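You operate a simulated robot arm through the tools that you are given. There is no shell and no other tool. Be economical: measure what you need, move in short steps, check, and stop when the job is done.

You are at the controls of a simulated two-armed robot. One attempt, no reset.

TASK
Brush glue down the card's middle; when tacky, stick the white patch on.
Fine: the card on the gluing block; red brush, and put it back. Set down upright: red brush. A coat counts when it lies all over at full strength: go over it till it gets no stronger.

The check looks at the end state, three seconds after you hand in, the way a careful person would. Anything else that was tipped, shoved, dropped, spilled or broken makes it a failure.

THE ROBOT
Two 7-joint arms with fingered hands on one trunk, on a base that drives. Base frame: it is fixed to the floor where the robot stands at the start and does not move with it; the origin is under the middle of the robot, x ahead of it, y to its left, z up; the surface under the hand at the start is at about z = 86. Lengths are in cm, angles in degrees, forces in N, time in s.
The left shoulder is at the start at [2.1, 20.8, 132.3], the right one opposite. Places, roughly: glue tray [50, 0, 90]; red brush (5x3x19 cm) [70, 10, 100]. Payload 5 kg a hand.
Tool frame (each hand has its own): the origin (TCP) lies between the finger pads and is the grasp point; the fingertips stand 4.8 cm ahead of it; z points along the fingers, y is the line along which they close. The gripper opens to 16 cm. The gripper's body begins 5.6 cm behind the TCP. The gripper is a hand of 4 fingers: y runs from the thumb to the fingers, the wrist lies at [-2.6, -14.2, -25.2] in the tool frame, and closing takes about 1.5 s.
Orientation is that of the tool frame in the base frame, as [roll, pitch, yaw] about the fixed x, y, z axes, in that order (R = Rz(yaw) Ry(pitch) Rx(roll)). With the fingers straight down and the wrist toward the robot, the tool's x, y and z point along [0, 1, 0], [1, 0, 0] and [0, 0, -1] of the base frame.

THE INTERFACE
- The arms move only by the tool nudge_tool. It takes "left_moves", "right_moves" or both (then of equal length, played together; a hand with none holds still); each is a list of rows, each a list of 6 numbers: the shift along the base's x, y, z in cm, then the turn, a rotation vector about the base's x, y, z in degrees. In form: [[x, y, z, wx, wy, wz], ...]. A call has 1 to 12 rows; each row is the pose to reach, as a shift and turn from the pose commanded when the call began. "left_fingers" and "right_fingers" are, for a hand that has rows, the opening, from 0 (shut) to 1 (fully open), set as the call begins (left out, the last holds). A row lasts 0.2 s, in which the tool goes at most 5 cm and 8.6 degrees; a call with a longer step from one row to the next is refused whole, and so is a gripper value outside its range. Where a pose cannot be reached the arm comes as near as it can. A force on the tool above 90 N (or 10 N above the force at the start of the call, whichever is more), or a blocked arm, ends the call early, and 0.2 s more pass. The fingers move at their own pace (about 10.8 cm/s each) and stop on an object; they squeeze with about 21 N. The grip force told is the motor's: it shows also when the fingers shut on nothing. Time passes only in rows, and 0.2 s behind the last, so rows that repeat a pose let the fingers close. It gives the time, the measured TCP pose, the force on the tool (base axes), the opening and the grip force at its end, in the units of the frame above (readings bear some noise), with the torque about the TCP (base axes, N m) and any sound that the robot's microphone picked up, and new pictures: "views" is both (left out), scene, wrist or none (wrist: the cameras of the hands that moved).
- Cameras (640 x 400 px; columns grow to the right, rows downward): "scene" is now at [8.39, 4.72, 150.48]; the picture's right is [0.53, -0.85, -0.00], its down [-0.55, -0.34, -0.76] and it looks along [0.65, 0.40, -0.64] (base axes); focal length 255 px, centre (320, 200). "left" rides on the left gripper at [-8.7, -13.3, -18.9] in its tool frame; the picture's right is [-0.83, -0.26, 0.49], its down [0.51, -0.71, 0.49] and it looks along [0.22, 0.66, 0.72] (tool axes); focal length 238 px, centre (320, 200). "right" rides on the right gripper at [8.7, -13.3, -18.9] in its tool frame; the picture's right is [-0.83, 0.26, -0.49], its down [-0.51, -0.71, 0.49] and it looks along [-0.22, 0.66, 0.72] (tool axes); focal length 238 px, centre (320, 200). There is no depth. A picture from a camera that has moved, and an enlarged one, comes with that camera's place and axes in the base frame and with its lens.
- slide_trunk(by): slides the trunk up (or, below 0, down) by that many cm; the arms and the scene camera ride with it, the base frame stays. It gives what a move gives, with no picture.
- drive_base(legs): drives the robot by 1 to 6 legs, each [ahead, left, turn to the left] in cm, cm and degrees, along the robot's own axes; the way and the turn of a leg run together, so that a leg with both is an arc; at most 150 cm and 180 degrees a leg. The arms and the cameras ride along, it lands a little off, and it stops where it bumps. It gives what a move gives, and a new picture of the scene camera.
- curl_fingers(index, middle, ring, thumb_bend, thumb_turn, hand): sets how far each is bent, from 0 (flat) to 1 (curled in); at 0.3 the hand is open as for a grip, at 0.7 the pads meet at the TCP. One left out holds its place. A second passes; each finger stops where it meets its share of the squeeze, and holds until it gets a number again. A gripper value or a shape takes the hand back. It gives what a move gives, with no picture; readings hold the bend of each and the force on the fingers (four entries, about 0 where the hand has none), thumb and palm. thumb_turn goes from beside the hand (0) to across from the fingers (1), as for a grip.
- hand_shape(shape, hand): the hand has 4 fingers and takes this shape, open, in about a second: jaw (thumb against the fingers, like two jaws); tri (thumb and two fingers); tip (a fingertip pinch); poke (one finger out to press); point (the index stretched); flat (the hand flat); cup (the hand cupped); fist (a fist). The gripper value then closes the fingers along that shape, each until it touches; the sizes above hold for jaw. It gives what a move gives, with no picture.
- pan_tilt(pan, tilt): turns the head with the scene camera to pan (to the left, within 86 degrees either way) and tilt (down, from -29 to 69), counted from straight ahead of the robot. It gives what a move gives, and a new picture of the scene camera.
- inspect(camera, box): a new picture of the part [left, top, right, bottom] of that camera's present view, enlarged. The clock stands still meanwhile.
- hand_in(): hands the job in; it is judged then, once.

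Go step by step. Nothing tells you exact positions but the pictures and the camera data: compare them with the known pose of the tool, close in by small moves and look again before you grip or let go. The budget is 120 turns and 260 pictures, counting those below and the enlarged ones. Unless the task says otherwise, let go and move clear before handing in, and close with one line.

The tools are called after "Emit:" by a JSON object that holds its "method" and its "body". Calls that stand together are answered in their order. nudge_tool: Moves the arms, as the interface text tells. Its arguments: {"type":"object","properties":{"left_moves":{"type":"array"},"left_fingers":{"type":"number"},"right_moves":{"type":"array"},"right_fingers":{"type":"number"},"views":{"type":"string","enum":["both","scene","wrist","none"]}},"required":[]} The other tools are called the same way: slide_trunk (by) slides the trunk up or down; hand_shape (shape, hand) gives the hand a shape; curl_fingers (index, middle, ring, thumb_bend, thumb_turn, hand) moves the fingers one by one; drive_base (legs) drives the base; pan_tilt (pan, tilt) turns the head that bears the scene camera; inspect (camera, box) takes an enlarged picture of a part of a camera's view; hand_in () hands the job in.

At the start:

```text
t: 0.0
left_tool_pos: [48.55, 49.24, 128.3]
left_ee_rot: [180.0, 0.0, 90.1]
left_force: [-0.1, 0.0, -0.1]
left_torque: [-0.01, -0.01, -0.03]
left_finger_gap: 15.95
left_grasp_force: 0.0
left_shape: jaw
left_bend: [0.3, 0.3, 0.3, 0.3, 0.98]
left_finger forces: [0.1, 0.0, 0.0, 0.0, 0.0, 0.1]
right_tool_pos: [69.08, 4.01, 123.5]
right_ee_rot: [-180.0, 0.0, 89.9]
right_force: [0.4, 0.6, 0.1]
right_torque: [0.02, -0.02, 0.01]
right_finger_gap: 15.96
right_grasp_force: 0.0
right_shape: jaw
right_bend: [0.3, 0.3, 0.3, 0.3, 0.98]
right_finger forces: [0.2, 0.1, 0.0, 0.0, 0.0, 0.0]
trunk travel left (down, up): [-32.5, 36.5]
robot x, y, heading: [-0.22, 0.3, -0.3]
head pan, tilt: [32.0, 40.1]
```

scene: 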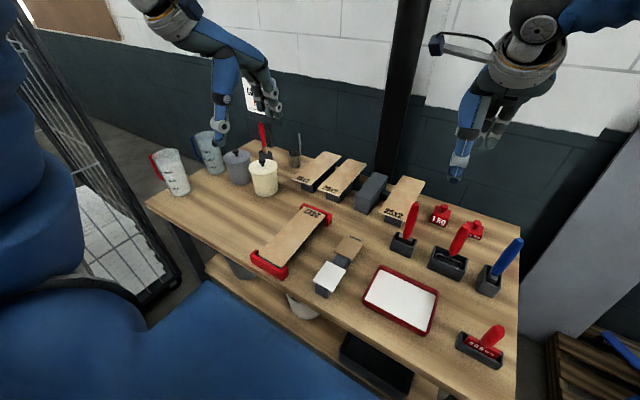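
right: 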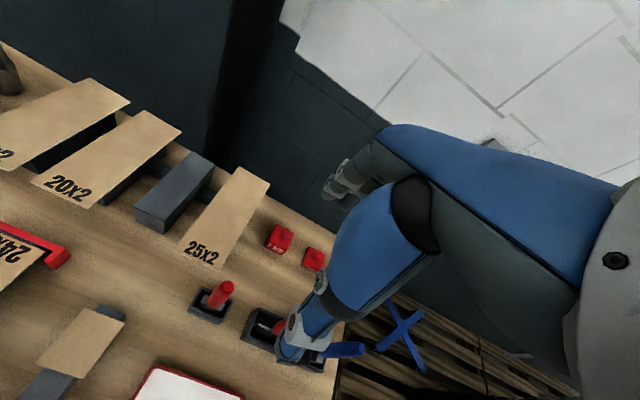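
left: 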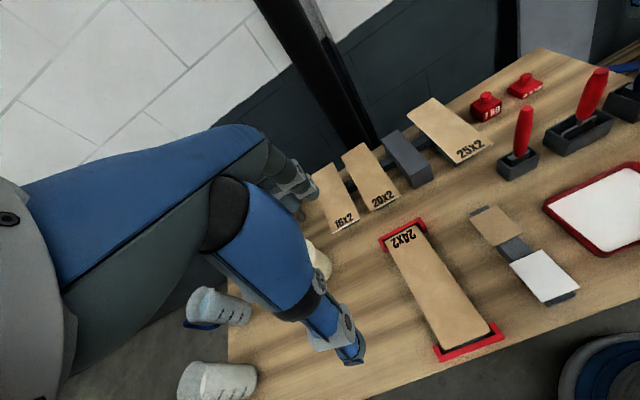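

I see a table with a card on the red-ended gluing block, a glue tray, several brushes in holders, and a white and a brown patch. I'll take a closer look first.

Emit:
{"method": "inspect", "body": {"camera": "scene", "box": [360, 170, 540, 380]}}

Emit:
{"method": "inspect", "body": {"camera": "scene", "box": [240, 190, 380, 300]}}

Emit:
{"method": "inspect", "body": {"camera": "scene", "box": [140, 70, 320, 200]}}

Emit:
{"method": "inspect", "body": {"camera": "left", "box": [370, 60, 640, 360]}}

```text
1.90 times, centred on (450, 275) of scene
camera zoom: at [8.39, 4.72, 150.48], right [0.53, -0.85, 0.0], down [-0.55, -0.34, -0.76], along [0.65, 0.4, -0.64], focal length 485 px, centre (72, 57)
```

zoom: 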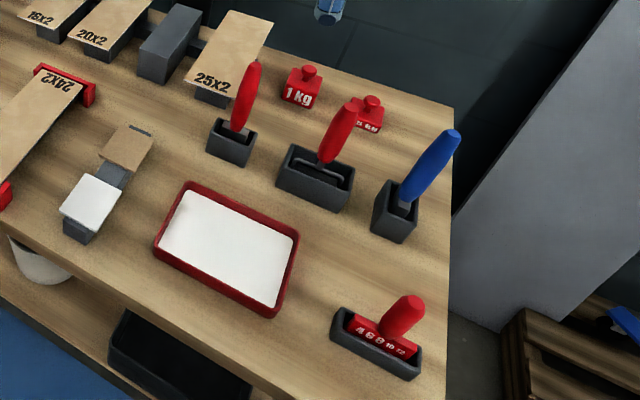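

```text
3.64 times, centred on (310, 245) of scene
camera zoom: at [8.39, 4.72, 150.48], right [0.53, -0.85, 0.0], down [-0.55, -0.34, -0.76], along [0.65, 0.4, -0.64], focal length 926 px, centre (356, 36)
```

zoom: 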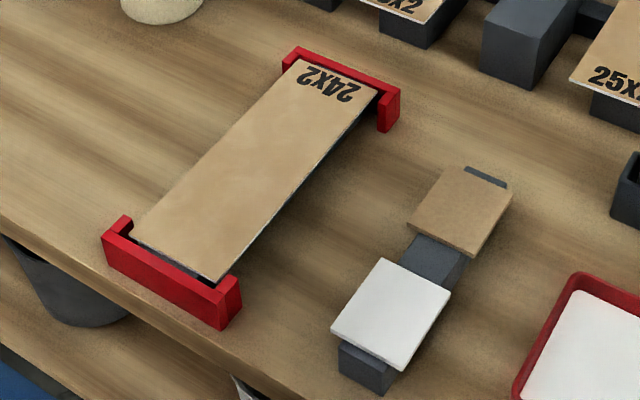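

```text
3.08 times, centred on (230, 135) of scene
camera zoom: at [8.39, 4.72, 150.48], right [0.53, -0.85, 0.0], down [-0.55, -0.34, -0.76], along [0.65, 0.4, -0.64], focal length 784 px, centre (597, 400)
```

zoom: 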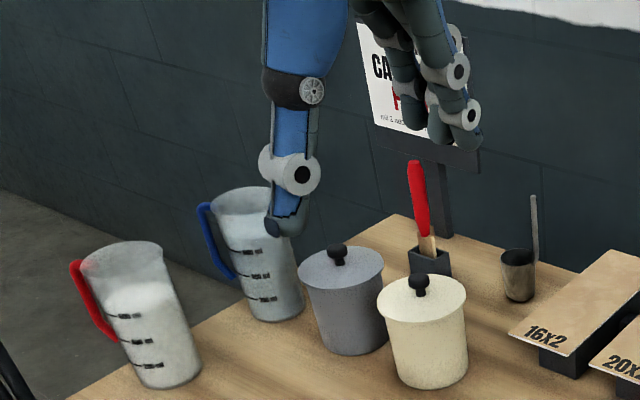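

```text
1.33 times, centred on (505, 210) of left
camera zoom: at [35.29, 40.63, 147.19], right [-0.26, -0.83, -0.49], down [-0.71, 0.51, -0.49], along [0.66, 0.22, -0.72], focal length 318 px, centre (73, 187)
```

zoom: 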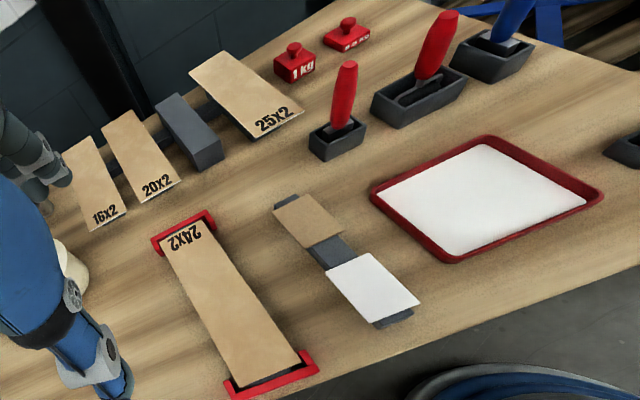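

The sign behind the left hand may say something useful, so I lift the left hand out of the line of sight.

Emit:
{"method": "nudge_tool", "body": {"left_moves": [[0, 3, 4, 0, 0, 0], [0, 6, 8, 0, 0, 0], [0, 9, 12, 0, 0, 0], [0, 12, 16, 0, 0, 0], [0, 15, 20, 0, 0, 0]], "views": "none"}}

Emit:
{"method": "pan_tilt", "body": {"pan": 25, "tilt": 35}}

```text
t: 1.2
left_tool_pos: [48.45, 64.28, 148.25]
left_ee_rot: [-180.0, 0.2, 89.9]
left_force: [0.1, 0.8, -1.8]
left_torque: [-0.1, -0.03, -0.06]
left_finger_gap: 15.98
left_grasp_force: 0.1
left_shape: jaw
left_bend: [0.3, 0.3, 0.3, 0.3, 0.98]
left_finger forces: [0.0, 0.0, 0.1, 0.0, 0.0, 0.0]
right_tool_pos: [68.9, 3.97, 123.53]
right_ee_rot: [179.9, 0.1, 90.0]
right_force: [0.1, 1.4, -0.9]
right_torque: [-0.1, 0.0, -0.02]
right_finger_gap: 15.94
right_grasp_force: 0.1
right_shape: jaw
right_bend: [0.3, 0.3, 0.3, 0.3, 0.98]
right_finger forces: [0.0, 0.0, 0.0, 0.1, 0.1, 0.0]
trunk travel left (down, up): [-32.5, 36.5]
robot x, y, heading: [0.07, -0.11, -0.1]
head pan, tilt: [32.0, 40.1]
```

```text
t: 1.9
left_tool_pos: [48.58, 64.32, 148.32]
left_ee_rot: [-180.0, -0.2, 90.0]
left_force: [0.2, -0.7, 0.6]
left_torque: [0.04, -0.02, 0.01]
left_finger_gap: 15.99
left_grasp_force: 0.0
left_shape: jaw
left_bend: [0.3, 0.3, 0.3, 0.3, 0.98]
left_finger forces: [0.0, 0.0, 0.0, 0.1, 0.0, 0.0]
right_tool_pos: [69.0, 3.93, 123.45]
right_ee_rot: [-180.0, 0.0, 90.0]
right_force: [0.0, -0.3, -0.2]
right_torque: [0.02, -0.01, 0.06]
right_finger_gap: 15.99
right_grasp_force: 0.0
right_shape: jaw
right_bend: [0.3, 0.3, 0.3, 0.3, 0.98]
right_finger forces: [0.0, 0.1, 0.0, 0.1, 0.1, 0.0]
trunk travel left (down, up): [-32.5, 36.5]
robot x, y, heading: [-0.14, -0.07, 0.0]
head pan, tilt: [25.0, 35.0]
camera scene: at [9.16, 3.93, 151.24], right [0.42, -0.91, 0.0], down [-0.52, -0.24, -0.82], along [0.74, 0.35, -0.57], focal length 255 px, centre (320, 200)
```

scene: 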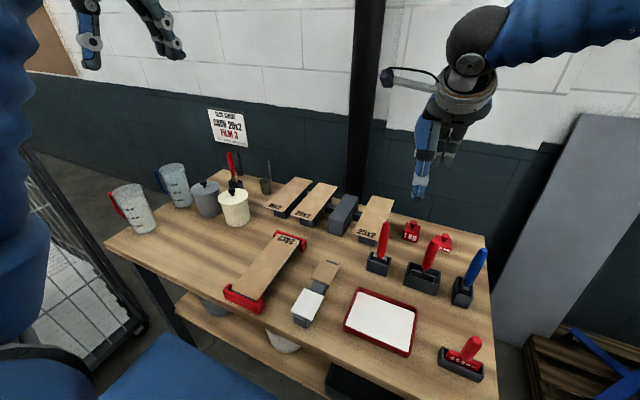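

Emit:
{"method": "inspect", "body": {"camera": "scene", "box": [200, 100, 256, 150]}}

Emit:
{"method": "inspect", "body": {"camera": "scene", "box": [340, 200, 500, 300]}}

Emit:
{"method": "inspect", "body": {"camera": "scene", "box": [210, 220, 350, 330]}}

```text
8.00 times, centred on (228, 125) of scene
camera zoom: at [9.16, 3.93, 151.24], right [0.42, -0.91, 0.0], down [-0.52, -0.24, -0.82], along [0.74, 0.35, -0.57], focal length 2037 px, centre (1056, 800)
```

zoom: 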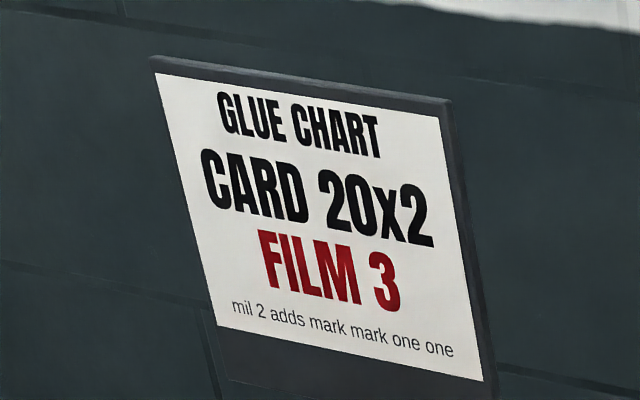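

```text
4.00 times, centred on (420, 250) of scene
camera zoom: at [9.16, 3.93, 151.24], right [0.42, -0.91, 0.0], down [-0.52, -0.24, -0.82], along [0.74, 0.35, -0.57], focal length 1019 px, centre (-80, 0)
```

zoom: 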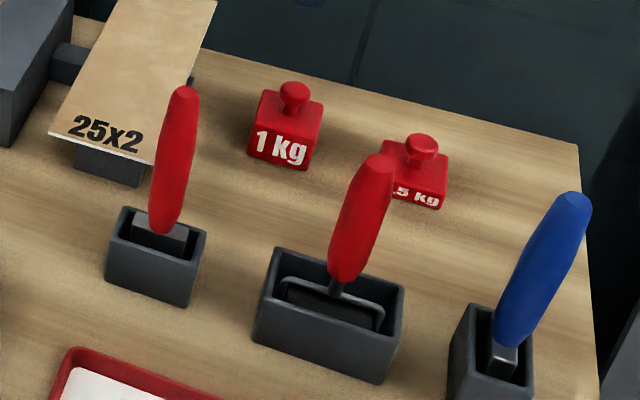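

```text
3.64 times, centred on (280, 275) of scene
camera zoom: at [9.16, 3.93, 151.24], right [0.42, -0.91, 0.0], down [-0.52, -0.24, -0.82], along [0.74, 0.35, -0.57], focal length 926 px, centre (466, -73)
```

zoom: 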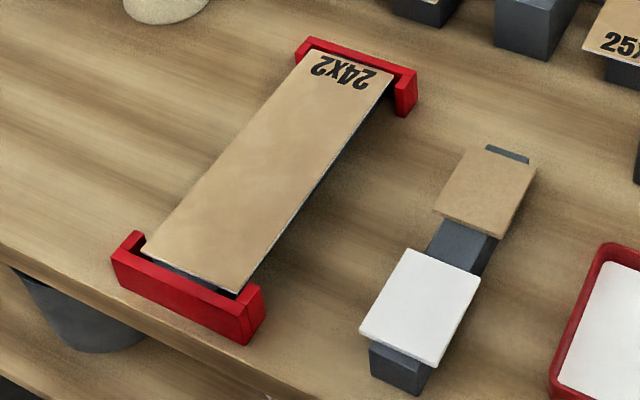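

The chart concerns another card; I work on the 24x2 card in the red-ended block. The red brush stands at about (65, 10), wide side along y. I move the right arm aside and bring the left hand over the brush.

Emit:
{"method": "nudge_tool", "body": {"right_moves": [[-1.5, -4.5, 1, 0, 0, 0], [-3, -9, 2, 0, 0, 0], [-4.5, -13.5, 3, 0, 0, 0], [-6, -18, 4, 0, 0, 0], [-7.5, -22.5, 5, 0, 0, 0], [-9, -27, 6, 0, 0, 0], [-10.5, -31.5, 7, 0, 0, 0], [-12, -36, 8, 0, 0, 0], [-13, -40, 8, 0, 0, 0], [-13, -40, 8, 0, 0, 0], [-13, -40, 8, 0, 0, 0], [-13, -40, 8, 0, 0, 0]], "left_moves": [[1, -4.5, -1, 0, 0, 0], [2, -9, -2, 0, 0, 0], [3, -13.5, -3, 0, 0, 0], [4, -18, -4, 0, 0, 0], [5, -22.5, -5, 0, 0, 0], [6, -27, -6, 0, 0, 0], [7, -31.5, -7, 0, 0, 0], [8, -36, -8, 0, 0, 0], [9, -40.5, -9, 0, 0, 0], [10, -44.5, -10, 0, 0, 0], [11, -48.5, -11, 0, 0, 0], [12, -52, -12, 0, 0, 0]], "left_fingers": 0.55}}

```text
t: 4.5
left_tool_pos: [66.57, 12.7, 134.81]
left_ee_rot: [-180.0, 0.0, 90.0]
left_force: [-0.1, -0.4, 1.1]
left_torque: [0.06, 0.05, 0.01]
left_finger_gap: 8.82
left_grasp_force: 0.1
left_shape: jaw
left_bend: [0.74, 0.43, 0.4, 0.67, 1.0]
left_finger forces: [0.1, 0.0, 0.1, 0.1, 0.0, 0.0]
left hand out of reach, approached as far as the arm can: row 6, 7, 8, 9, 10, 11, 12
right_tool_pos: [56.23, -36.37, 131.49]
right_ee_rot: [180.0, -0.1, 90.0]
right_force: [0.2, -1.4, -0.5]
right_torque: [0.11, 0.04, -0.01]
right_finger_gap: 15.98
right_grasp_force: 0.0
right_shape: jaw
right_bend: [0.3, 0.3, 0.3, 0.3, 0.98]
right_finger forces: [0.0, 0.1, 0.0, 0.1, 0.1, 0.1]
trunk travel left (down, up): [-32.5, 36.5]
robot x, y, heading: [0.35, 0.33, 0.1]
head pan, tilt: [25.0, 35.0]
camera scene: at [9.17, 3.75, 151.25], right [0.42, -0.91, 0.0], down [-0.52, -0.24, -0.82], along [0.74, 0.35, -0.57], focal length 255 px, centre (320, 200)
camera right: at [42.74, -27.76, 150.35], right [0.26, -0.84, 0.49], down [-0.71, -0.51, -0.49], along [0.66, -0.22, -0.72], focal length 238 px, centre (320, 200)
camera left: at [53.3, 4.12, 153.78], right [-0.26, -0.83, -0.49], down [-0.71, 0.51, -0.49], along [0.66, 0.22, -0.72], focal length 238 px, centre (320, 200)
```

scene: 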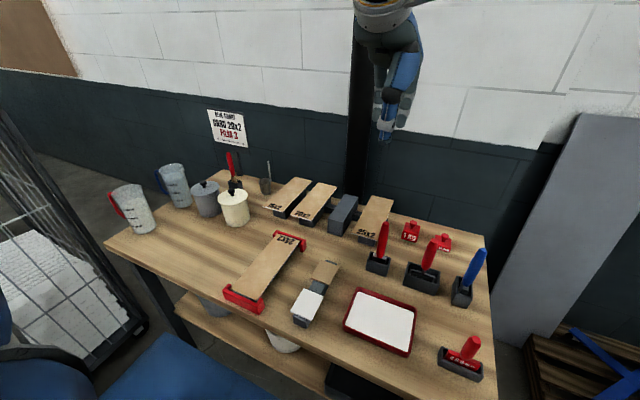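
right: 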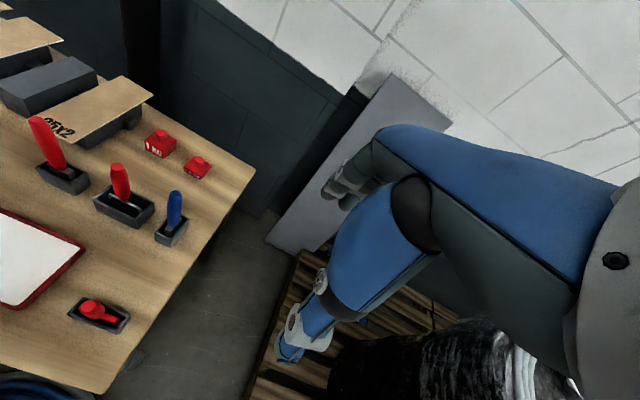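
left: 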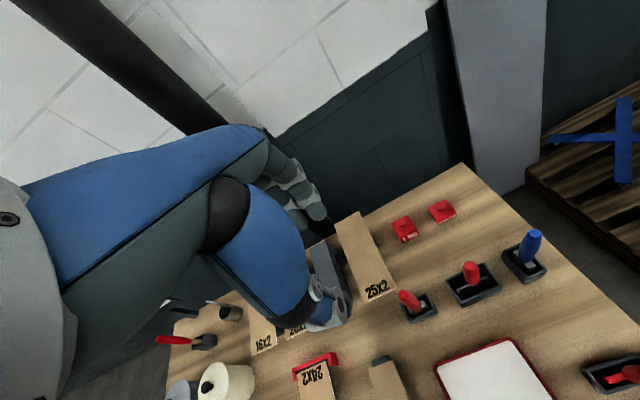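

Emit:
{"method": "inspect", "body": {"camera": "left", "box": [360, 230, 520, 330]}}

Emit:
{"method": "inspect", "body": {"camera": "scene", "box": [330, 190, 490, 290]}}

```text
4.00 times, centred on (440, 280) of left
camera zoom: at [53.3, 4.12, 153.78], right [-0.26, -0.83, -0.49], down [-0.71, 0.51, -0.49], along [0.66, 0.22, -0.72], focal length 953 px, centre (-160, -120)
```

zoom: 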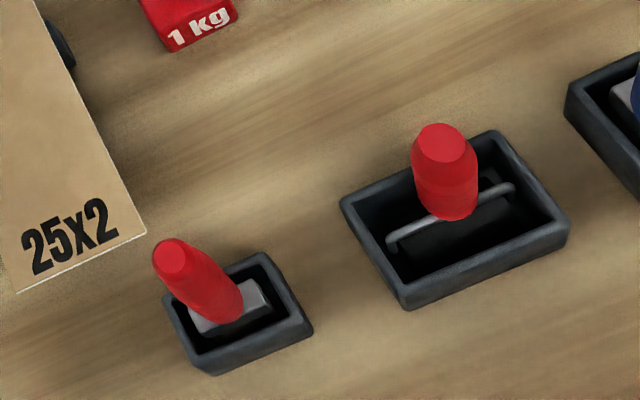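

```text
4.00 times, centred on (410, 240) of scene
camera zoom: at [9.17, 3.75, 151.25], right [0.42, -0.91, 0.0], down [-0.52, -0.24, -0.82], along [0.74, 0.35, -0.57], focal length 1019 px, centre (-40, 40)
```

zoom: 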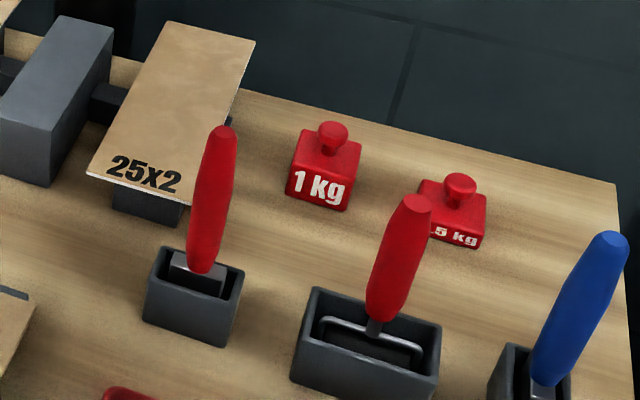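

Emit:
{"method": "nudge_tool", "body": {"left_moves": [[0, 0, -5, 0, 0, 0], [0, 0, -10, 0, 0, 0], [0, 0, -14, 0, 0, 0], [0, 0, -14, 0, 0, 0]], "views": "wrist"}}

```text
t: 5.5
left_tool_pos: [66.5, 12.99, 120.63]
left_ee_rot: [-179.9, -0.1, 89.9]
left_force: [-0.6, -0.6, 0.3]
left_torque: [0.01, -0.03, -0.01]
left_finger_gap: 8.81
left_grasp_force: 0.0
left_shape: jaw
left_bend: [0.74, 0.43, 0.4, 0.67, 1.0]
left_finger forces: [0.0, 0.0, 0.0, 0.0, 0.1, 0.1]
right_tool_pos: [55.97, -36.13, 131.48]
right_ee_rot: [-179.9, 0.0, 90.0]
right_force: [-0.6, 0.5, 0.6]
right_torque: [0.04, -0.02, -0.01]
right_finger_gap: 15.97
right_grasp_force: 0.0
right_shape: jaw
right_bend: [0.3, 0.3, 0.3, 0.3, 0.98]
right_finger forces: [0.1, 0.0, 0.1, 0.0, 0.0, 0.2]
trunk travel left (down, up): [-32.5, 36.5]
robot x, y, heading: [0.07, -0.31, -0.0]
head pan, tilt: [25.0, 35.0]
camera left: at [53.22, 4.31, 139.66], right [-0.26, -0.83, -0.49], down [-0.71, 0.51, -0.49], along [0.66, 0.22, -0.72], focal length 238 px, centre (320, 200)
```

left: 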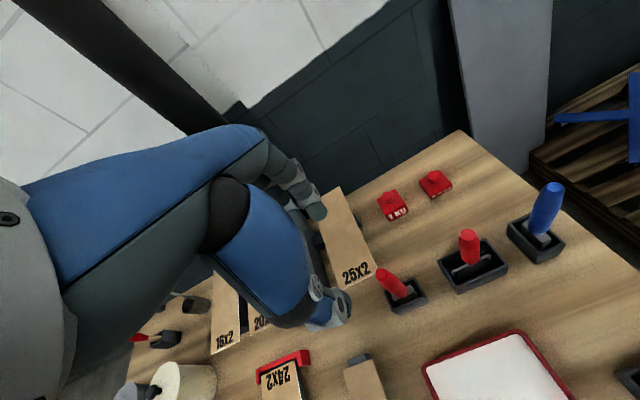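

Emit:
{"method": "nudge_tool", "body": {"left_moves": [[-0.5, -2.9, -2, 0, 0, 0], [-0.5, -2.9, -6, 0, 0, 0], [-0.5, -2.9, -8.5, 0, 0, 0], [-0.5, -2.9, -8.5, 0, 0, 0]]}}

Emit:
{"method": "inspect", "body": {"camera": "scene", "box": [330, 170, 490, 270]}}

Emit:
{"method": "inspect", "body": {"camera": "left", "box": [240, 150, 440, 350]}}

```text
t: 6.5
left_tool_pos: [66.02, 9.89, 112.16]
left_ee_rot: [179.9, 0.1, 90.0]
left_force: [-0.7, -1.4, -0.2]
left_torque: [0.05, -0.05, 0.05]
left_finger_gap: 8.84
left_grasp_force: 0.1
left_shape: jaw
left_bend: [0.74, 0.43, 0.4, 0.67, 1.0]
left_finger forces: [0.0, 0.1, 0.0, 0.0, 0.0, 0.0]
right_tool_pos: [55.97, -36.3, 131.47]
right_ee_rot: [179.9, -0.1, 90.0]
right_force: [-1.2, -0.3, 0.8]
right_torque: [0.0, -0.06, -0.02]
right_finger_gap: 15.98
right_grasp_force: 0.0
right_shape: jaw
right_bend: [0.3, 0.3, 0.3, 0.3, 0.98]
right_finger forces: [0.1, 0.0, 0.0, 0.0, 0.0, 0.0]
trunk travel left (down, up): [-32.5, 36.5]
robot x, y, heading: [-0.02, -0.25, 0.1]
head pan, tilt: [25.0, 35.0]
camera scene: at [9.09, 3.83, 151.26], right [0.42, -0.91, 0.0], down [-0.52, -0.24, -0.82], along [0.74, 0.35, -0.57], focal length 255 px, centre (320, 200)
camera left: at [52.73, 1.25, 131.12], right [-0.26, -0.83, -0.49], down [-0.71, 0.51, -0.49], along [0.66, 0.22, -0.72], focal length 238 px, centre (320, 200)
```

scene: 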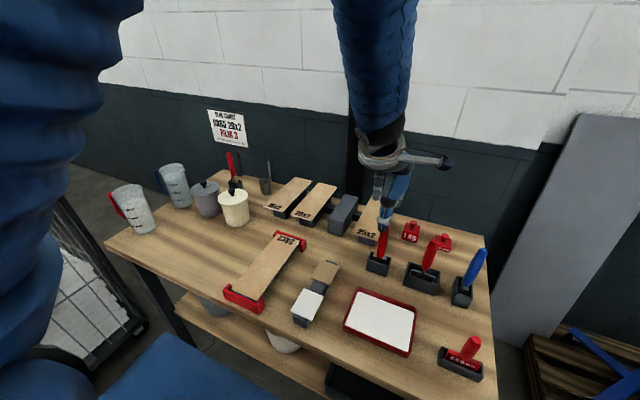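
left: 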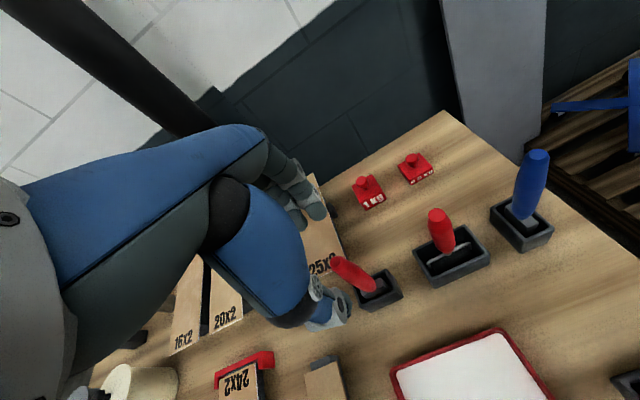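

```text
4.00 times, centred on (410, 220) of scene
camera zoom: at [9.09, 3.83, 151.26], right [0.42, -0.91, 0.0], down [-0.52, -0.24, -0.82], along [0.74, 0.35, -0.57], focal length 1019 px, centre (-40, 120)
```

zoom: 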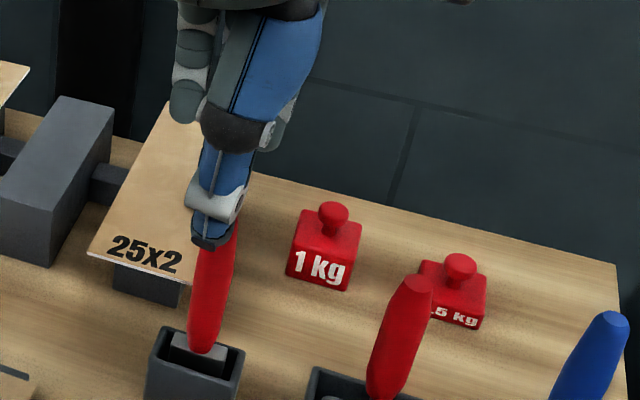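

```text
2.00 times, centred on (340, 250) of left
camera zoom: at [52.73, 1.25, 131.12], right [-0.26, -0.83, -0.49], down [-0.71, 0.51, -0.49], along [0.66, 0.22, -0.72], focal length 477 px, centre (280, 100)
```

zoom: 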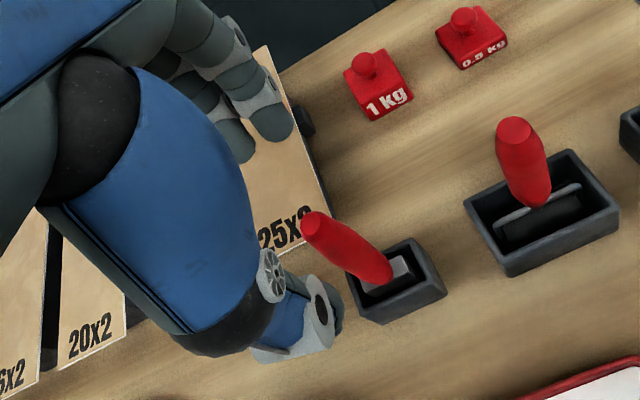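

The hand is centred over the brush handle. I lower and close.

Emit:
{"method": "nudge_tool", "body": {"left_moves": [[0, 0, -4, 0, 0, 0], [0, 0, -8, 0, 0, 0], [0, 0, -10.3, 0, 0, 0], [0, 0, -10.3, 0, 0, 0]], "views": "none"}}

Emit:
{"method": "inspect", "body": {"camera": "left", "box": [240, 150, 440, 350]}}

```text
t: 7.5
left_tool_pos: [66.13, 10.1, 102.0]
left_ee_rot: [-179.9, 0.1, 90.0]
left_force: [-0.6, 0.1, -0.6]
left_torque: [0.01, -0.02, 0.01]
left_finger_gap: 8.83
left_grasp_force: 0.0
left_shape: jaw
left_bend: [0.74, 0.43, 0.4, 0.67, 1.0]
left_finger forces: [0.0, 0.0, 0.1, 0.0, 0.0, 0.1]
right_tool_pos: [56.0, -36.1, 131.54]
right_ee_rot: [-179.9, 0.0, 90.0]
right_force: [-0.5, 1.0, 0.0]
right_torque: [-0.06, -0.05, 0.0]
right_finger_gap: 15.96
right_grasp_force: 0.1
right_shape: jaw
right_bend: [0.3, 0.3, 0.3, 0.3, 0.98]
right_finger forces: [0.0, 0.0, 0.1, 0.0, 0.1, 0.1]
trunk travel left (down, up): [-32.5, 36.5]
robot x, y, heading: [0.1, 0.19, 0.2]
head pan, tilt: [25.0, 35.0]
```

```text
2.00 times, centred on (340, 250) of left
camera zoom: at [52.84, 1.48, 120.84], right [-0.26, -0.84, -0.49], down [-0.71, 0.51, -0.49], along [0.66, 0.22, -0.72], focal length 477 px, centre (280, 100)
```

zoom: 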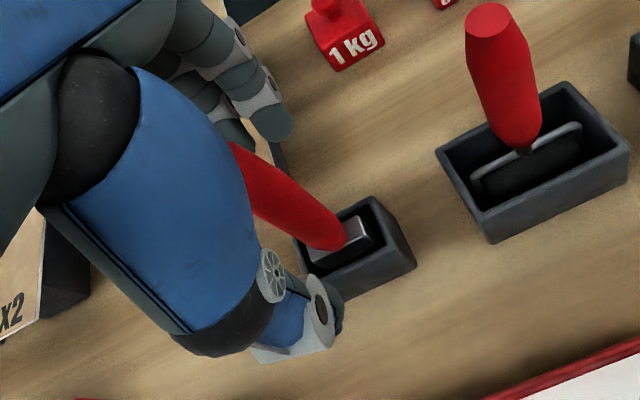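

Emit:
{"method": "nudge_tool", "body": {"left_moves": [[0, 0, 0, 0, 0, 0], [0, 0, 0, 0, 0, 0], [0, 0, 0, 0, 0, 0], [0, 0, 0, 0, 0, 0], [0, 0, 0, 0, 0, 0], [0, 0, 0, 0, 0, 0], [0, 0, 0, 0, 0, 0], [0, 0, 0, 0, 0, 0], [0, 0, 0, 0, 0, 0]], "left_fingers": 0, "views": "none"}}

Emit:
{"method": "inspect", "body": {"camera": "left", "box": [240, 150, 440, 350]}}

```text
t: 9.5
left_tool_pos: [66.04, 10.1, 101.82]
left_ee_rot: [-180.0, 0.0, 90.0]
left_force: [0.7, -0.2, -0.6]
left_torque: [0.02, -0.01, -0.02]
left_finger_gap: 1.39
left_grasp_force: 21.1
left_shape: jaw
left_bend: [0.72, 0.7, 0.7, 0.74, 1.0]
left_finger forces: [13.1, 4.8, 0.0, 0.1, 17.5, 0.0]
right_tool_pos: [55.89, -36.11, 131.49]
right_ee_rot: [180.0, 0.0, 90.0]
right_force: [0.2, 0.3, 0.7]
right_torque: [0.0, 0.02, 0.01]
right_finger_gap: 15.96
right_grasp_force: 0.1
right_shape: jaw
right_bend: [0.3, 0.3, 0.3, 0.3, 0.98]
right_finger forces: [0.1, 0.0, 0.0, 0.1, 0.0, 0.0]
trunk travel left (down, up): [-32.5, 36.5]
robot x, y, heading: [0.16, 0.24, 0.2]
head pan, tilt: [25.0, 35.0]
```

```text
2.00 times, centred on (340, 250) of left
camera zoom: at [52.85, 1.39, 120.83], right [-0.26, -0.83, -0.49], down [-0.71, 0.51, -0.49], along [0.66, 0.22, -0.72], focal length 477 px, centre (280, 100)
```

zoom: 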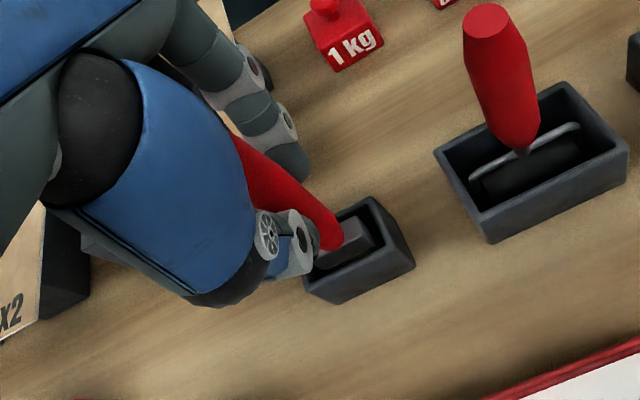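

The handle is gripped (21 N). I lift straight up and check how it hangs.

Emit:
{"method": "nudge_tool", "body": {"left_moves": [[0, 0, 1, 0, 0, 0], [0, 0, 3, 0, 0, 0], [0, 0, 6, 0, 0, 0], [0, 0, 9, 0, 0, 0], [0, 0, 10, 0, 0, 0]]}}

Emit:
{"method": "inspect", "body": {"camera": "scene", "box": [330, 170, 490, 270]}}

Emit:
{"method": "inspect", "body": {"camera": "left", "box": [240, 150, 440, 350]}}

```text
t: 10.7
left_tool_pos: [66.05, 9.92, 111.87]
left_ee_rot: [180.0, 0.0, 89.9]
left_force: [0.4, -0.3, -1.8]
left_torque: [-0.01, 0.03, -0.01]
left_finger_gap: 1.44
left_grasp_force: 21.1
left_shape: jaw
left_bend: [0.72, 0.7, 0.7, 0.74, 1.0]
left_finger forces: [13.1, 5.1, 0.0, 0.0, 17.5, 0.1]
right_tool_pos: [55.99, -36.16, 131.53]
right_ee_rot: [-180.0, 0.1, 90.0]
right_force: [1.0, 0.1, -0.5]
right_torque: [-0.04, 0.03, 0.02]
right_finger_gap: 15.97
right_grasp_force: 0.0
right_shape: jaw
right_bend: [0.3, 0.3, 0.3, 0.3, 0.98]
right_finger forces: [0.1, 0.0, 0.0, 0.1, 0.0, 0.0]
trunk travel left (down, up): [-32.5, 36.5]
robot x, y, heading: [-0.17, -0.12, -0.2]
head pan, tilt: [25.0, 35.0]
camera scene: at [9.19, 3.92, 151.24], right [0.42, -0.91, 0.0], down [-0.52, -0.24, -0.82], along [0.74, 0.35, -0.57], focal length 255 px, centre (320, 200)
camera left: at [52.8, 1.43, 130.81], right [-0.26, -0.83, -0.49], down [-0.71, 0.51, -0.49], along [0.66, 0.22, -0.72], focal length 238 px, centre (320, 200)
```

scene: 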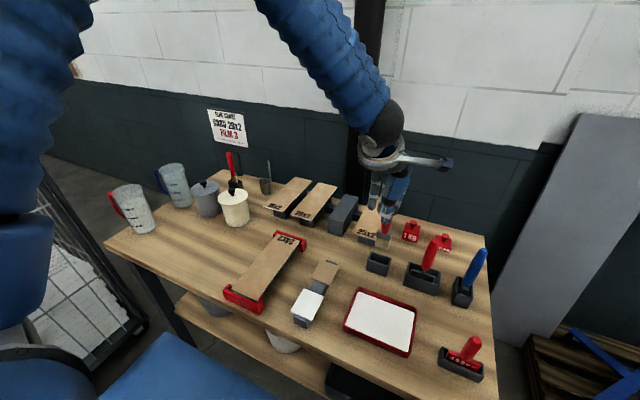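
left: 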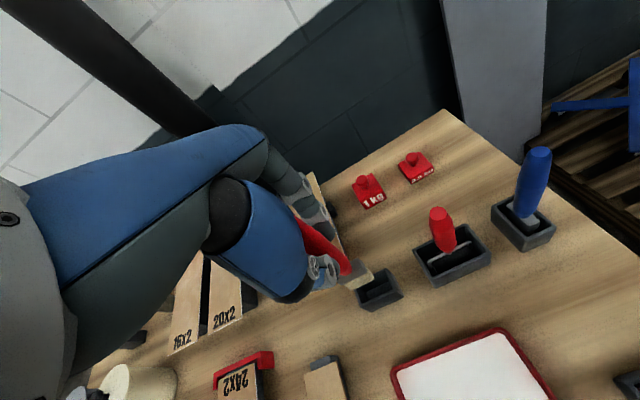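

```text
4.00 times, centred on (410, 220) of scene
camera zoom: at [9.19, 3.92, 151.24], right [0.42, -0.91, 0.0], down [-0.52, -0.24, -0.82], along [0.74, 0.35, -0.57], focal length 1019 px, centre (-40, 120)
```

zoom: 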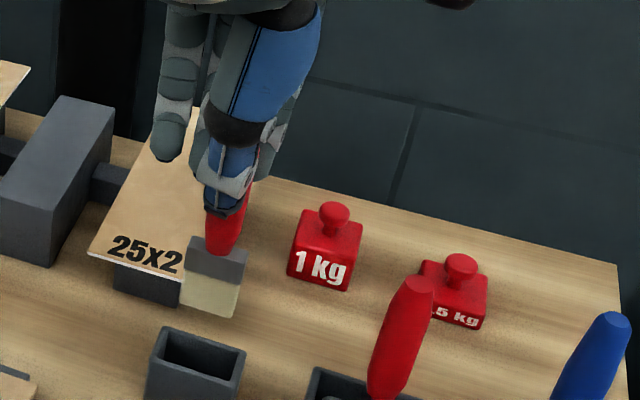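

```text
2.00 times, centred on (340, 250) of left
camera zoom: at [52.8, 1.43, 130.81], right [-0.26, -0.83, -0.49], down [-0.71, 0.51, -0.49], along [0.66, 0.22, -0.72], focal length 477 px, centre (280, 100)
```

zoom: 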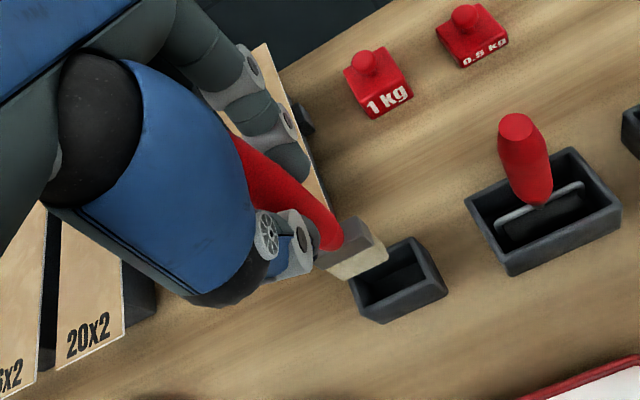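

The brush hangs upright, bristles about 14.8 cm below the TCP. Next I go over the glue tray, centred near (50, 5).

Emit:
{"method": "nudge_tool", "body": {"left_moves": [[-3, -1, 0, 0, 0, 0], [-7, -2.5, 0, 0, 0, 0], [-11, -4, 0, 0, 0, 0], [-14.5, -5, 0, 0, 0, 0], [-14.5, -5, 0, 0, 0, 0]]}}

Emit:
{"method": "inspect", "body": {"camera": "scene", "box": [310, 220, 470, 370]}}

```text
t: 11.9
left_tool_pos: [51.6, 5.03, 111.74]
left_ee_rot: [-179.9, 0.0, 90.0]
left_force: [1.0, 0.3, -0.9]
left_torque: [-0.02, 0.04, -0.02]
left_finger_gap: 1.38
left_grasp_force: 21.1
left_shape: jaw
left_bend: [0.72, 0.7, 0.7, 0.74, 1.0]
left_finger forces: [13.1, 5.0, 0.0, 0.0, 17.6, 0.0]
right_tool_pos: [56.07, -36.11, 131.48]
right_ee_rot: [-179.9, 0.0, 90.0]
right_force: [1.1, 0.6, 0.5]
right_torque: [-0.04, 0.07, 0.05]
right_finger_gap: 15.99
right_grasp_force: 0.0
right_shape: jaw
right_bend: [0.3, 0.3, 0.3, 0.3, 0.98]
right_finger forces: [0.1, 0.1, 0.0, 0.0, 0.0, 0.0]
trunk travel left (down, up): [-32.5, 36.5]
robot x, y, heading: [0.17, -0.18, 0.0]
head pan, tilt: [25.0, 35.0]
camera scene: at [9.27, 3.95, 151.24], right [0.42, -0.91, 0.0], down [-0.52, -0.24, -0.82], along [0.74, 0.35, -0.57], focal length 255 px, centre (320, 200)
camera left: at [38.35, -3.47, 130.69], right [-0.26, -0.83, -0.49], down [-0.71, 0.51, -0.49], along [0.66, 0.22, -0.72], focal length 238 px, centre (320, 200)
```

scene: 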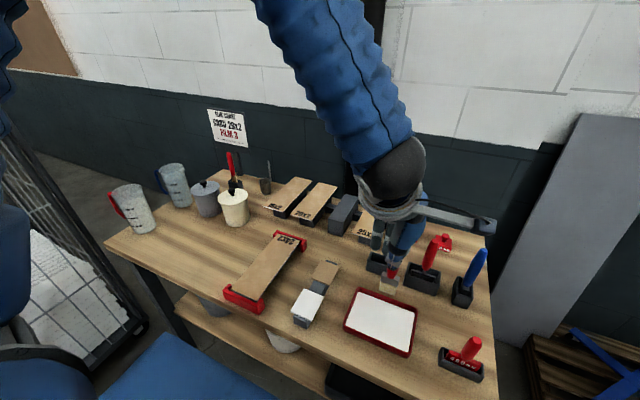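
left: 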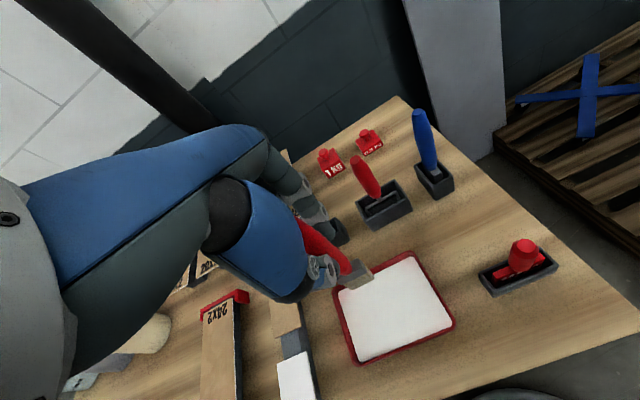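

```text
2.67 times, centred on (390, 295) of scene
camera zoom: at [9.27, 3.95, 151.24], right [0.42, -0.91, 0.0], down [-0.52, -0.24, -0.82], along [0.74, 0.35, -0.57], focal length 679 px, centre (133, -53)
```

zoom: 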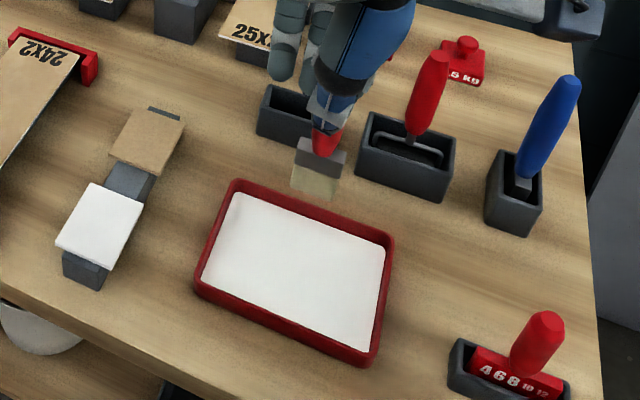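

Emit:
{"method": "nudge_tool", "body": {"left_moves": [[-0.5, 0, -4, 0, 0, 0], [-1, 0, -7, 0, 0, 0], [-1, 0, -8.5, 0, 0, 0], [-1, 0, -9, 0, 0, 0], [-1, 0, -9.3, 0, 0, 0]]}}

Emit:
{"method": "inspect", "body": {"camera": "scene", "box": [330, 260, 450, 370]}}

Emit:
{"method": "inspect", "body": {"camera": "left", "box": [260, 200, 460, 350]}}

```text
t: 13.1
left_tool_pos: [50.4, 5.07, 102.6]
left_ee_rot: [180.0, 0.0, 90.0]
left_force: [-0.4, -0.3, -1.2]
left_torque: [-0.01, 0.0, 0.0]
left_finger_gap: 1.39
left_grasp_force: 20.7
left_shape: jaw
left_bend: [0.72, 0.7, 0.7, 0.74, 1.0]
left_finger forces: [13.1, 5.0, 0.0, 0.1, 17.6, 0.0]
right_tool_pos: [56.03, -36.23, 131.45]
right_ee_rot: [179.9, 0.0, 90.0]
right_force: [-0.2, 0.0, -0.4]
right_torque: [0.04, -0.01, 0.0]
right_finger_gap: 15.98
right_grasp_force: 0.1
right_shape: jaw
right_bend: [0.3, 0.3, 0.3, 0.3, 0.98]
right_finger forces: [0.0, 0.0, 0.0, 0.0, 0.0, 0.1]
trunk travel left (down, up): [-32.5, 36.5]
robot x, y, heading: [-0.51, -0.05, 0.0]
head pan, tilt: [25.0, 35.0]
camera scene: at [9.15, 3.91, 151.25], right [0.42, -0.91, 0.0], down [-0.52, -0.24, -0.82], along [0.74, 0.35, -0.57], focal length 255 px, centre (320, 200)
camera left: at [37.3, -3.56, 121.47], right [-0.26, -0.83, -0.49], down [-0.71, 0.51, -0.49], along [0.66, 0.22, -0.72], focal length 238 px, centre (320, 200)
```

scene: 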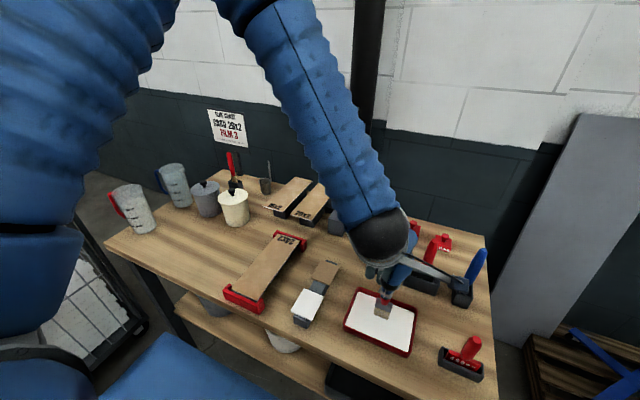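
left: 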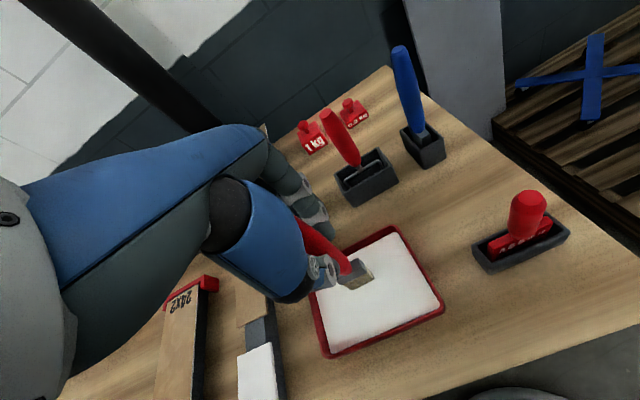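

```text
3.64 times, centred on (390, 315) of scene
camera zoom: at [9.15, 3.91, 151.25], right [0.42, -0.91, 0.0], down [-0.52, -0.24, -0.82], along [0.74, 0.35, -0.57], focal length 926 px, centre (66, -218)
```

zoom: 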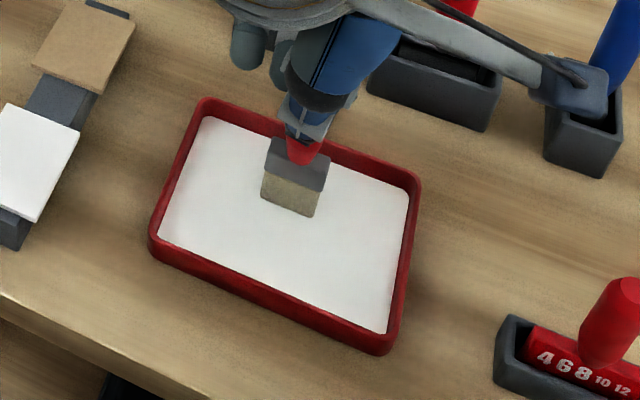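

```text
2.67 times, centred on (360, 275) of left
camera zoom: at [37.3, -3.56, 121.47], right [-0.26, -0.83, -0.49], down [-0.71, 0.51, -0.49], along [0.66, 0.22, -0.72], focal length 636 px, centre (213, 0)
```

zoom: 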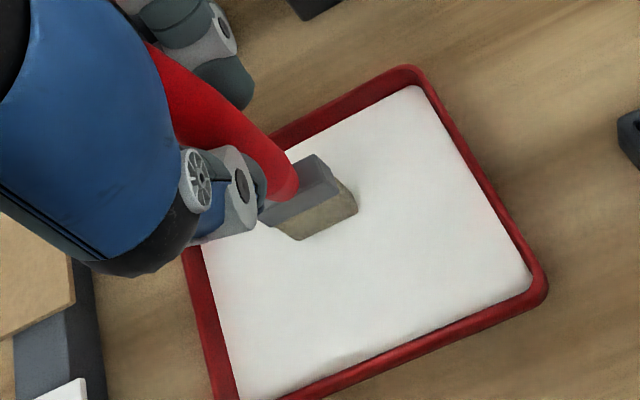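

Emit:
{"method": "nudge_tool", "body": {"left_moves": [[0, 0, -0.3, 0, 0, 0], [0, 0, -0.6, 0, 0, 0], [0, 0, -0.9, 0, 0, 0], [0, 0, -0.9, 0, 0, 0]], "views": "none"}}

Emit:
{"method": "inspect", "body": {"camera": "scene", "box": [330, 260, 450, 370]}}

Emit:
{"method": "inspect", "body": {"camera": "left", "box": [300, 220, 420, 310]}}

```text
t: 14.1
left_tool_pos: [50.69, 5.02, 101.73]
left_ee_rot: [179.8, 0.1, 89.9]
left_force: [0.3, 2.9, 18.3]
left_torque: [0.12, -0.04, 0.01]
left_finger_gap: 1.49
left_grasp_force: 20.6
left_shape: jaw
left_bend: [0.72, 0.7, 0.7, 0.74, 1.0]
left_finger forces: [15.3, 10.2, 0.0, 0.0, 21.1, 0.0]
right_tool_pos: [55.97, -36.13, 131.49]
right_ee_rot: [-180.0, -0.1, 90.0]
right_force: [-0.3, 0.3, 0.7]
right_torque: [0.03, 0.01, 0.0]
right_finger_gap: 15.97
right_grasp_force: 0.1
right_shape: jaw
right_bend: [0.3, 0.3, 0.3, 0.3, 0.98]
right_finger forces: [0.1, 0.0, 0.1, 0.0, 0.1, 0.0]
trunk travel left (down, up): [-32.5, 36.5]
robot x, y, heading: [0.0, 0.08, -0.2]
head pan, tilt: [25.0, 35.0]
```

```text
3.64 times, centred on (390, 315) of scene
camera zoom: at [9.06, 3.92, 151.26], right [0.42, -0.91, 0.0], down [-0.52, -0.24, -0.82], along [0.74, 0.35, -0.57], focal length 926 px, centre (66, -218)
```

zoom: 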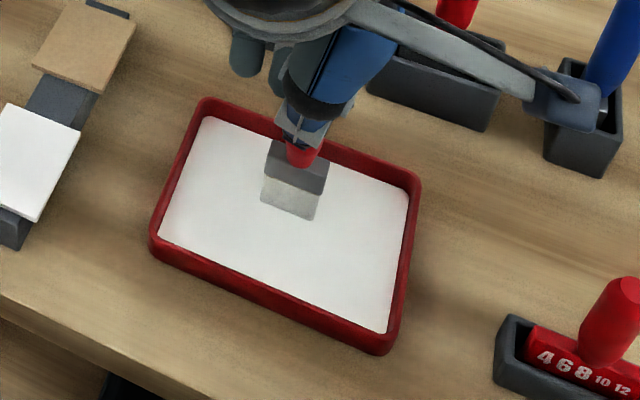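

```text
4.44 times, centred on (360, 265) of left
camera zoom: at [37.28, -3.57, 120.64], right [-0.26, -0.83, -0.49], down [-0.71, 0.51, -0.49], along [0.66, 0.22, -0.72], focal length 1059 px, centre (142, -89)
```

zoom: 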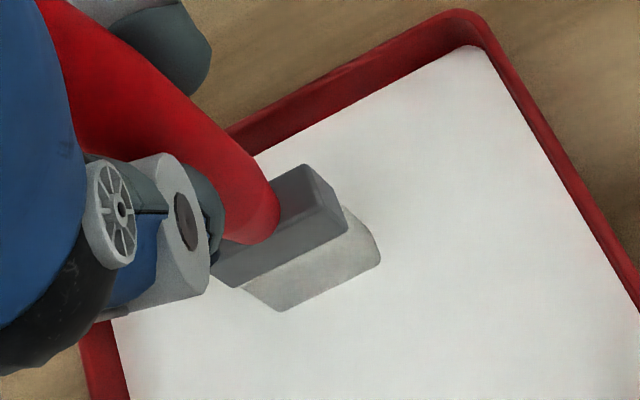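

The bristles have turned white, so the brush is loaded. I lift and carry it over the card.

Emit:
{"method": "nudge_tool", "body": {"left_moves": [[0, 0, 1, 0, 0, 0], [0, 0, 4, 0, 0, 0], [0, 0, 7, 0, 0, 0], [0, 0, 10, 0, 0, 0], [0, 0, 10, 0, 0, 0]], "views": "none"}}

Emit:
{"method": "inspect", "body": {"camera": "scene", "box": [310, 220, 470, 370]}}

Emit:
{"method": "inspect", "body": {"camera": "left", "box": [60, 220, 380, 400]}}

```text
t: 15.3
left_tool_pos: [50.5, 5.06, 111.68]
left_ee_rot: [-179.8, 0.0, 90.0]
left_force: [0.5, 0.5, -1.4]
left_torque: [-0.05, 0.08, 0.01]
left_finger_gap: 1.47
left_grasp_force: 21.1
left_shape: jaw
left_bend: [0.72, 0.7, 0.7, 0.74, 1.0]
left_finger forces: [15.1, 7.7, 0.0, 0.0, 17.5, 0.1]
right_tool_pos: [56.11, -36.12, 131.4]
right_ee_rot: [-179.9, 0.0, 90.0]
right_force: [0.4, -0.3, -0.3]
right_torque: [0.0, 0.09, 0.01]
right_finger_gap: 15.96
right_grasp_force: 0.0
right_shape: jaw
right_bend: [0.3, 0.3, 0.3, 0.3, 0.98]
right_finger forces: [0.0, 0.0, 0.0, 0.0, 0.0, 0.0]
trunk travel left (down, up): [-32.5, 36.5]
robot x, y, heading: [-0.11, -0.33, -0.1]
head pan, tilt: [25.0, 35.0]
```

```text
2.67 times, centred on (390, 295) of scene
camera zoom: at [9.26, 3.91, 151.23], right [0.42, -0.91, 0.0], down [-0.52, -0.24, -0.82], along [0.74, 0.35, -0.57], focal length 679 px, centre (133, -53)
```

zoom: 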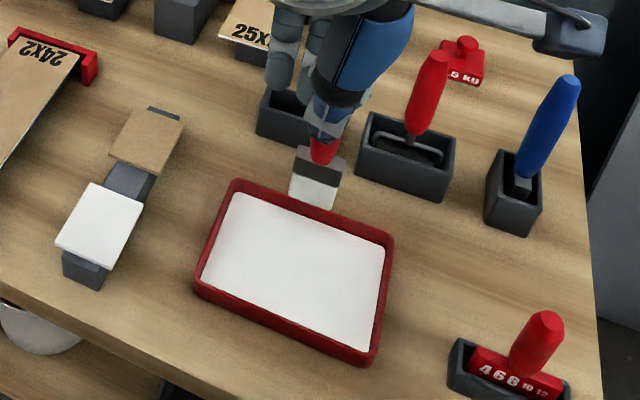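

```text
2.00 times, centred on (220, 310) of left
camera zoom: at [37.34, -3.57, 130.54], right [-0.26, -0.83, -0.49], down [-0.71, 0.51, -0.49], along [0.65, 0.22, -0.72], focal length 477 px, centre (520, -20)
```

zoom: 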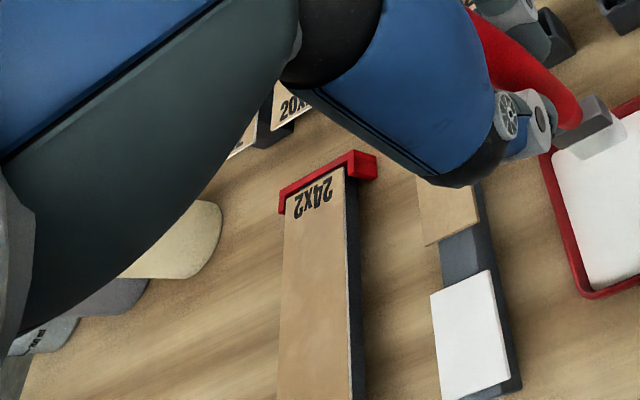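

Emit:
{"method": "nudge_tool", "body": {"left_moves": [[0, 3, 0, 0, 0, 0], [0, 7.5, 0, 0, 0, 0], [0, 12, 0, 0, 0, 0], [0, 16.5, 0, 0, 0, 0], [0, 21, 0, 0, 0, 0], [0, 25.5, 0, 0, 0, 0], [0, 30, 0, 0, 0, 0], [0, 34, 0, 0, 0, 0], [0, 36.6, 0, 0, 0, 0], [0, 36.6, 0, 0, 0, 0]], "views": "wrist"}}

Emit:
{"method": "pan_tilt", "body": {"pan": 35, "tilt": 52}}

```text
t: 17.5
left_tool_pos: [50.57, 41.86, 111.41]
left_ee_rot: [180.0, 0.0, 90.0]
left_force: [0.5, 1.3, 0.4]
left_torque: [-0.14, 0.06, -0.05]
left_finger_gap: 1.45
left_grasp_force: 21.2
left_shape: jaw
left_bend: [0.72, 0.7, 0.7, 0.74, 1.0]
left_finger forces: [14.7, 7.4, 0.1, 0.1, 17.0, 0.0]
right_tool_pos: [55.96, -35.95, 131.54]
right_ee_rot: [-180.0, 0.1, 89.9]
right_force: [0.0, 1.0, 1.1]
right_torque: [-0.18, 0.0, -0.03]
right_finger_gap: 15.97
right_grasp_force: 0.0
right_shape: jaw
right_bend: [0.3, 0.3, 0.3, 0.3, 0.98]
right_finger forces: [0.0, 0.0, 0.1, 0.1, 0.0, 0.1]
trunk travel left (down, up): [-32.5, 36.5]
robot x, y, heading: [-0.12, 0.11, 0.3]
head pan, tilt: [25.0, 35.0]
camera left: at [37.32, 33.26, 130.45], right [-0.26, -0.84, -0.48], down [-0.71, 0.51, -0.49], along [0.66, 0.22, -0.72], focal length 238 px, centre (320, 200)
```

left: 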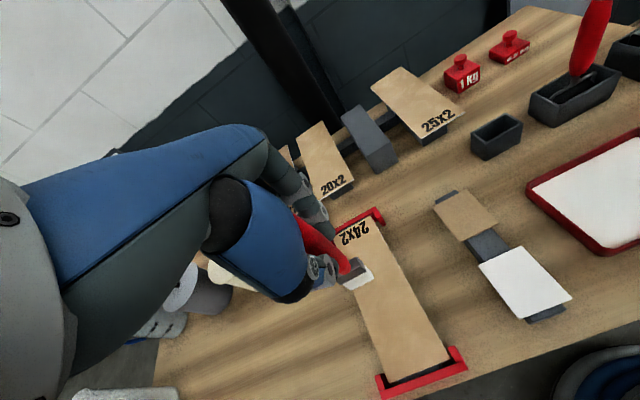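

```text
t: 18.3
left_tool_pos: [50.56, 41.6, 111.57]
left_ee_rot: [179.9, -0.1, 89.9]
left_force: [-0.2, -0.4, -0.3]
left_torque: [0.01, 0.01, 0.01]
left_finger_gap: 1.46
left_grasp_force: 20.6
left_shape: jaw
left_bend: [0.72, 0.7, 0.7, 0.74, 1.0]
left_finger forces: [14.7, 7.6, 0.1, 0.0, 17.0, 0.0]
right_tool_pos: [56.0, -36.07, 131.37]
right_ee_rot: [-180.0, 0.0, 90.0]
right_force: [-0.5, 0.6, -0.3]
right_torque: [0.0, 0.01, 0.0]
right_finger_gap: 16.0
right_grasp_force: 0.1
right_shape: jaw
right_bend: [0.3, 0.3, 0.3, 0.3, 0.98]
right_finger forces: [0.1, 0.0, 0.0, 0.0, 0.0, 0.1]
trunk travel left (down, up): [-32.5, 36.5]
robot x, y, heading: [0.32, 0.33, 0.1]
head pan, tilt: [35.0, 52.0]
camera scene: at [7.32, 4.5, 148.81], right [0.57, -0.82, 0.0], down [-0.65, -0.45, -0.62], along [0.5, 0.35, -0.79], focal length 255 px, centre (320, 200)
```

scene: 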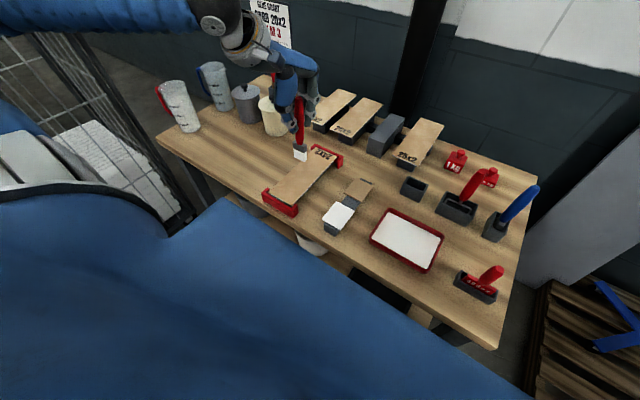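

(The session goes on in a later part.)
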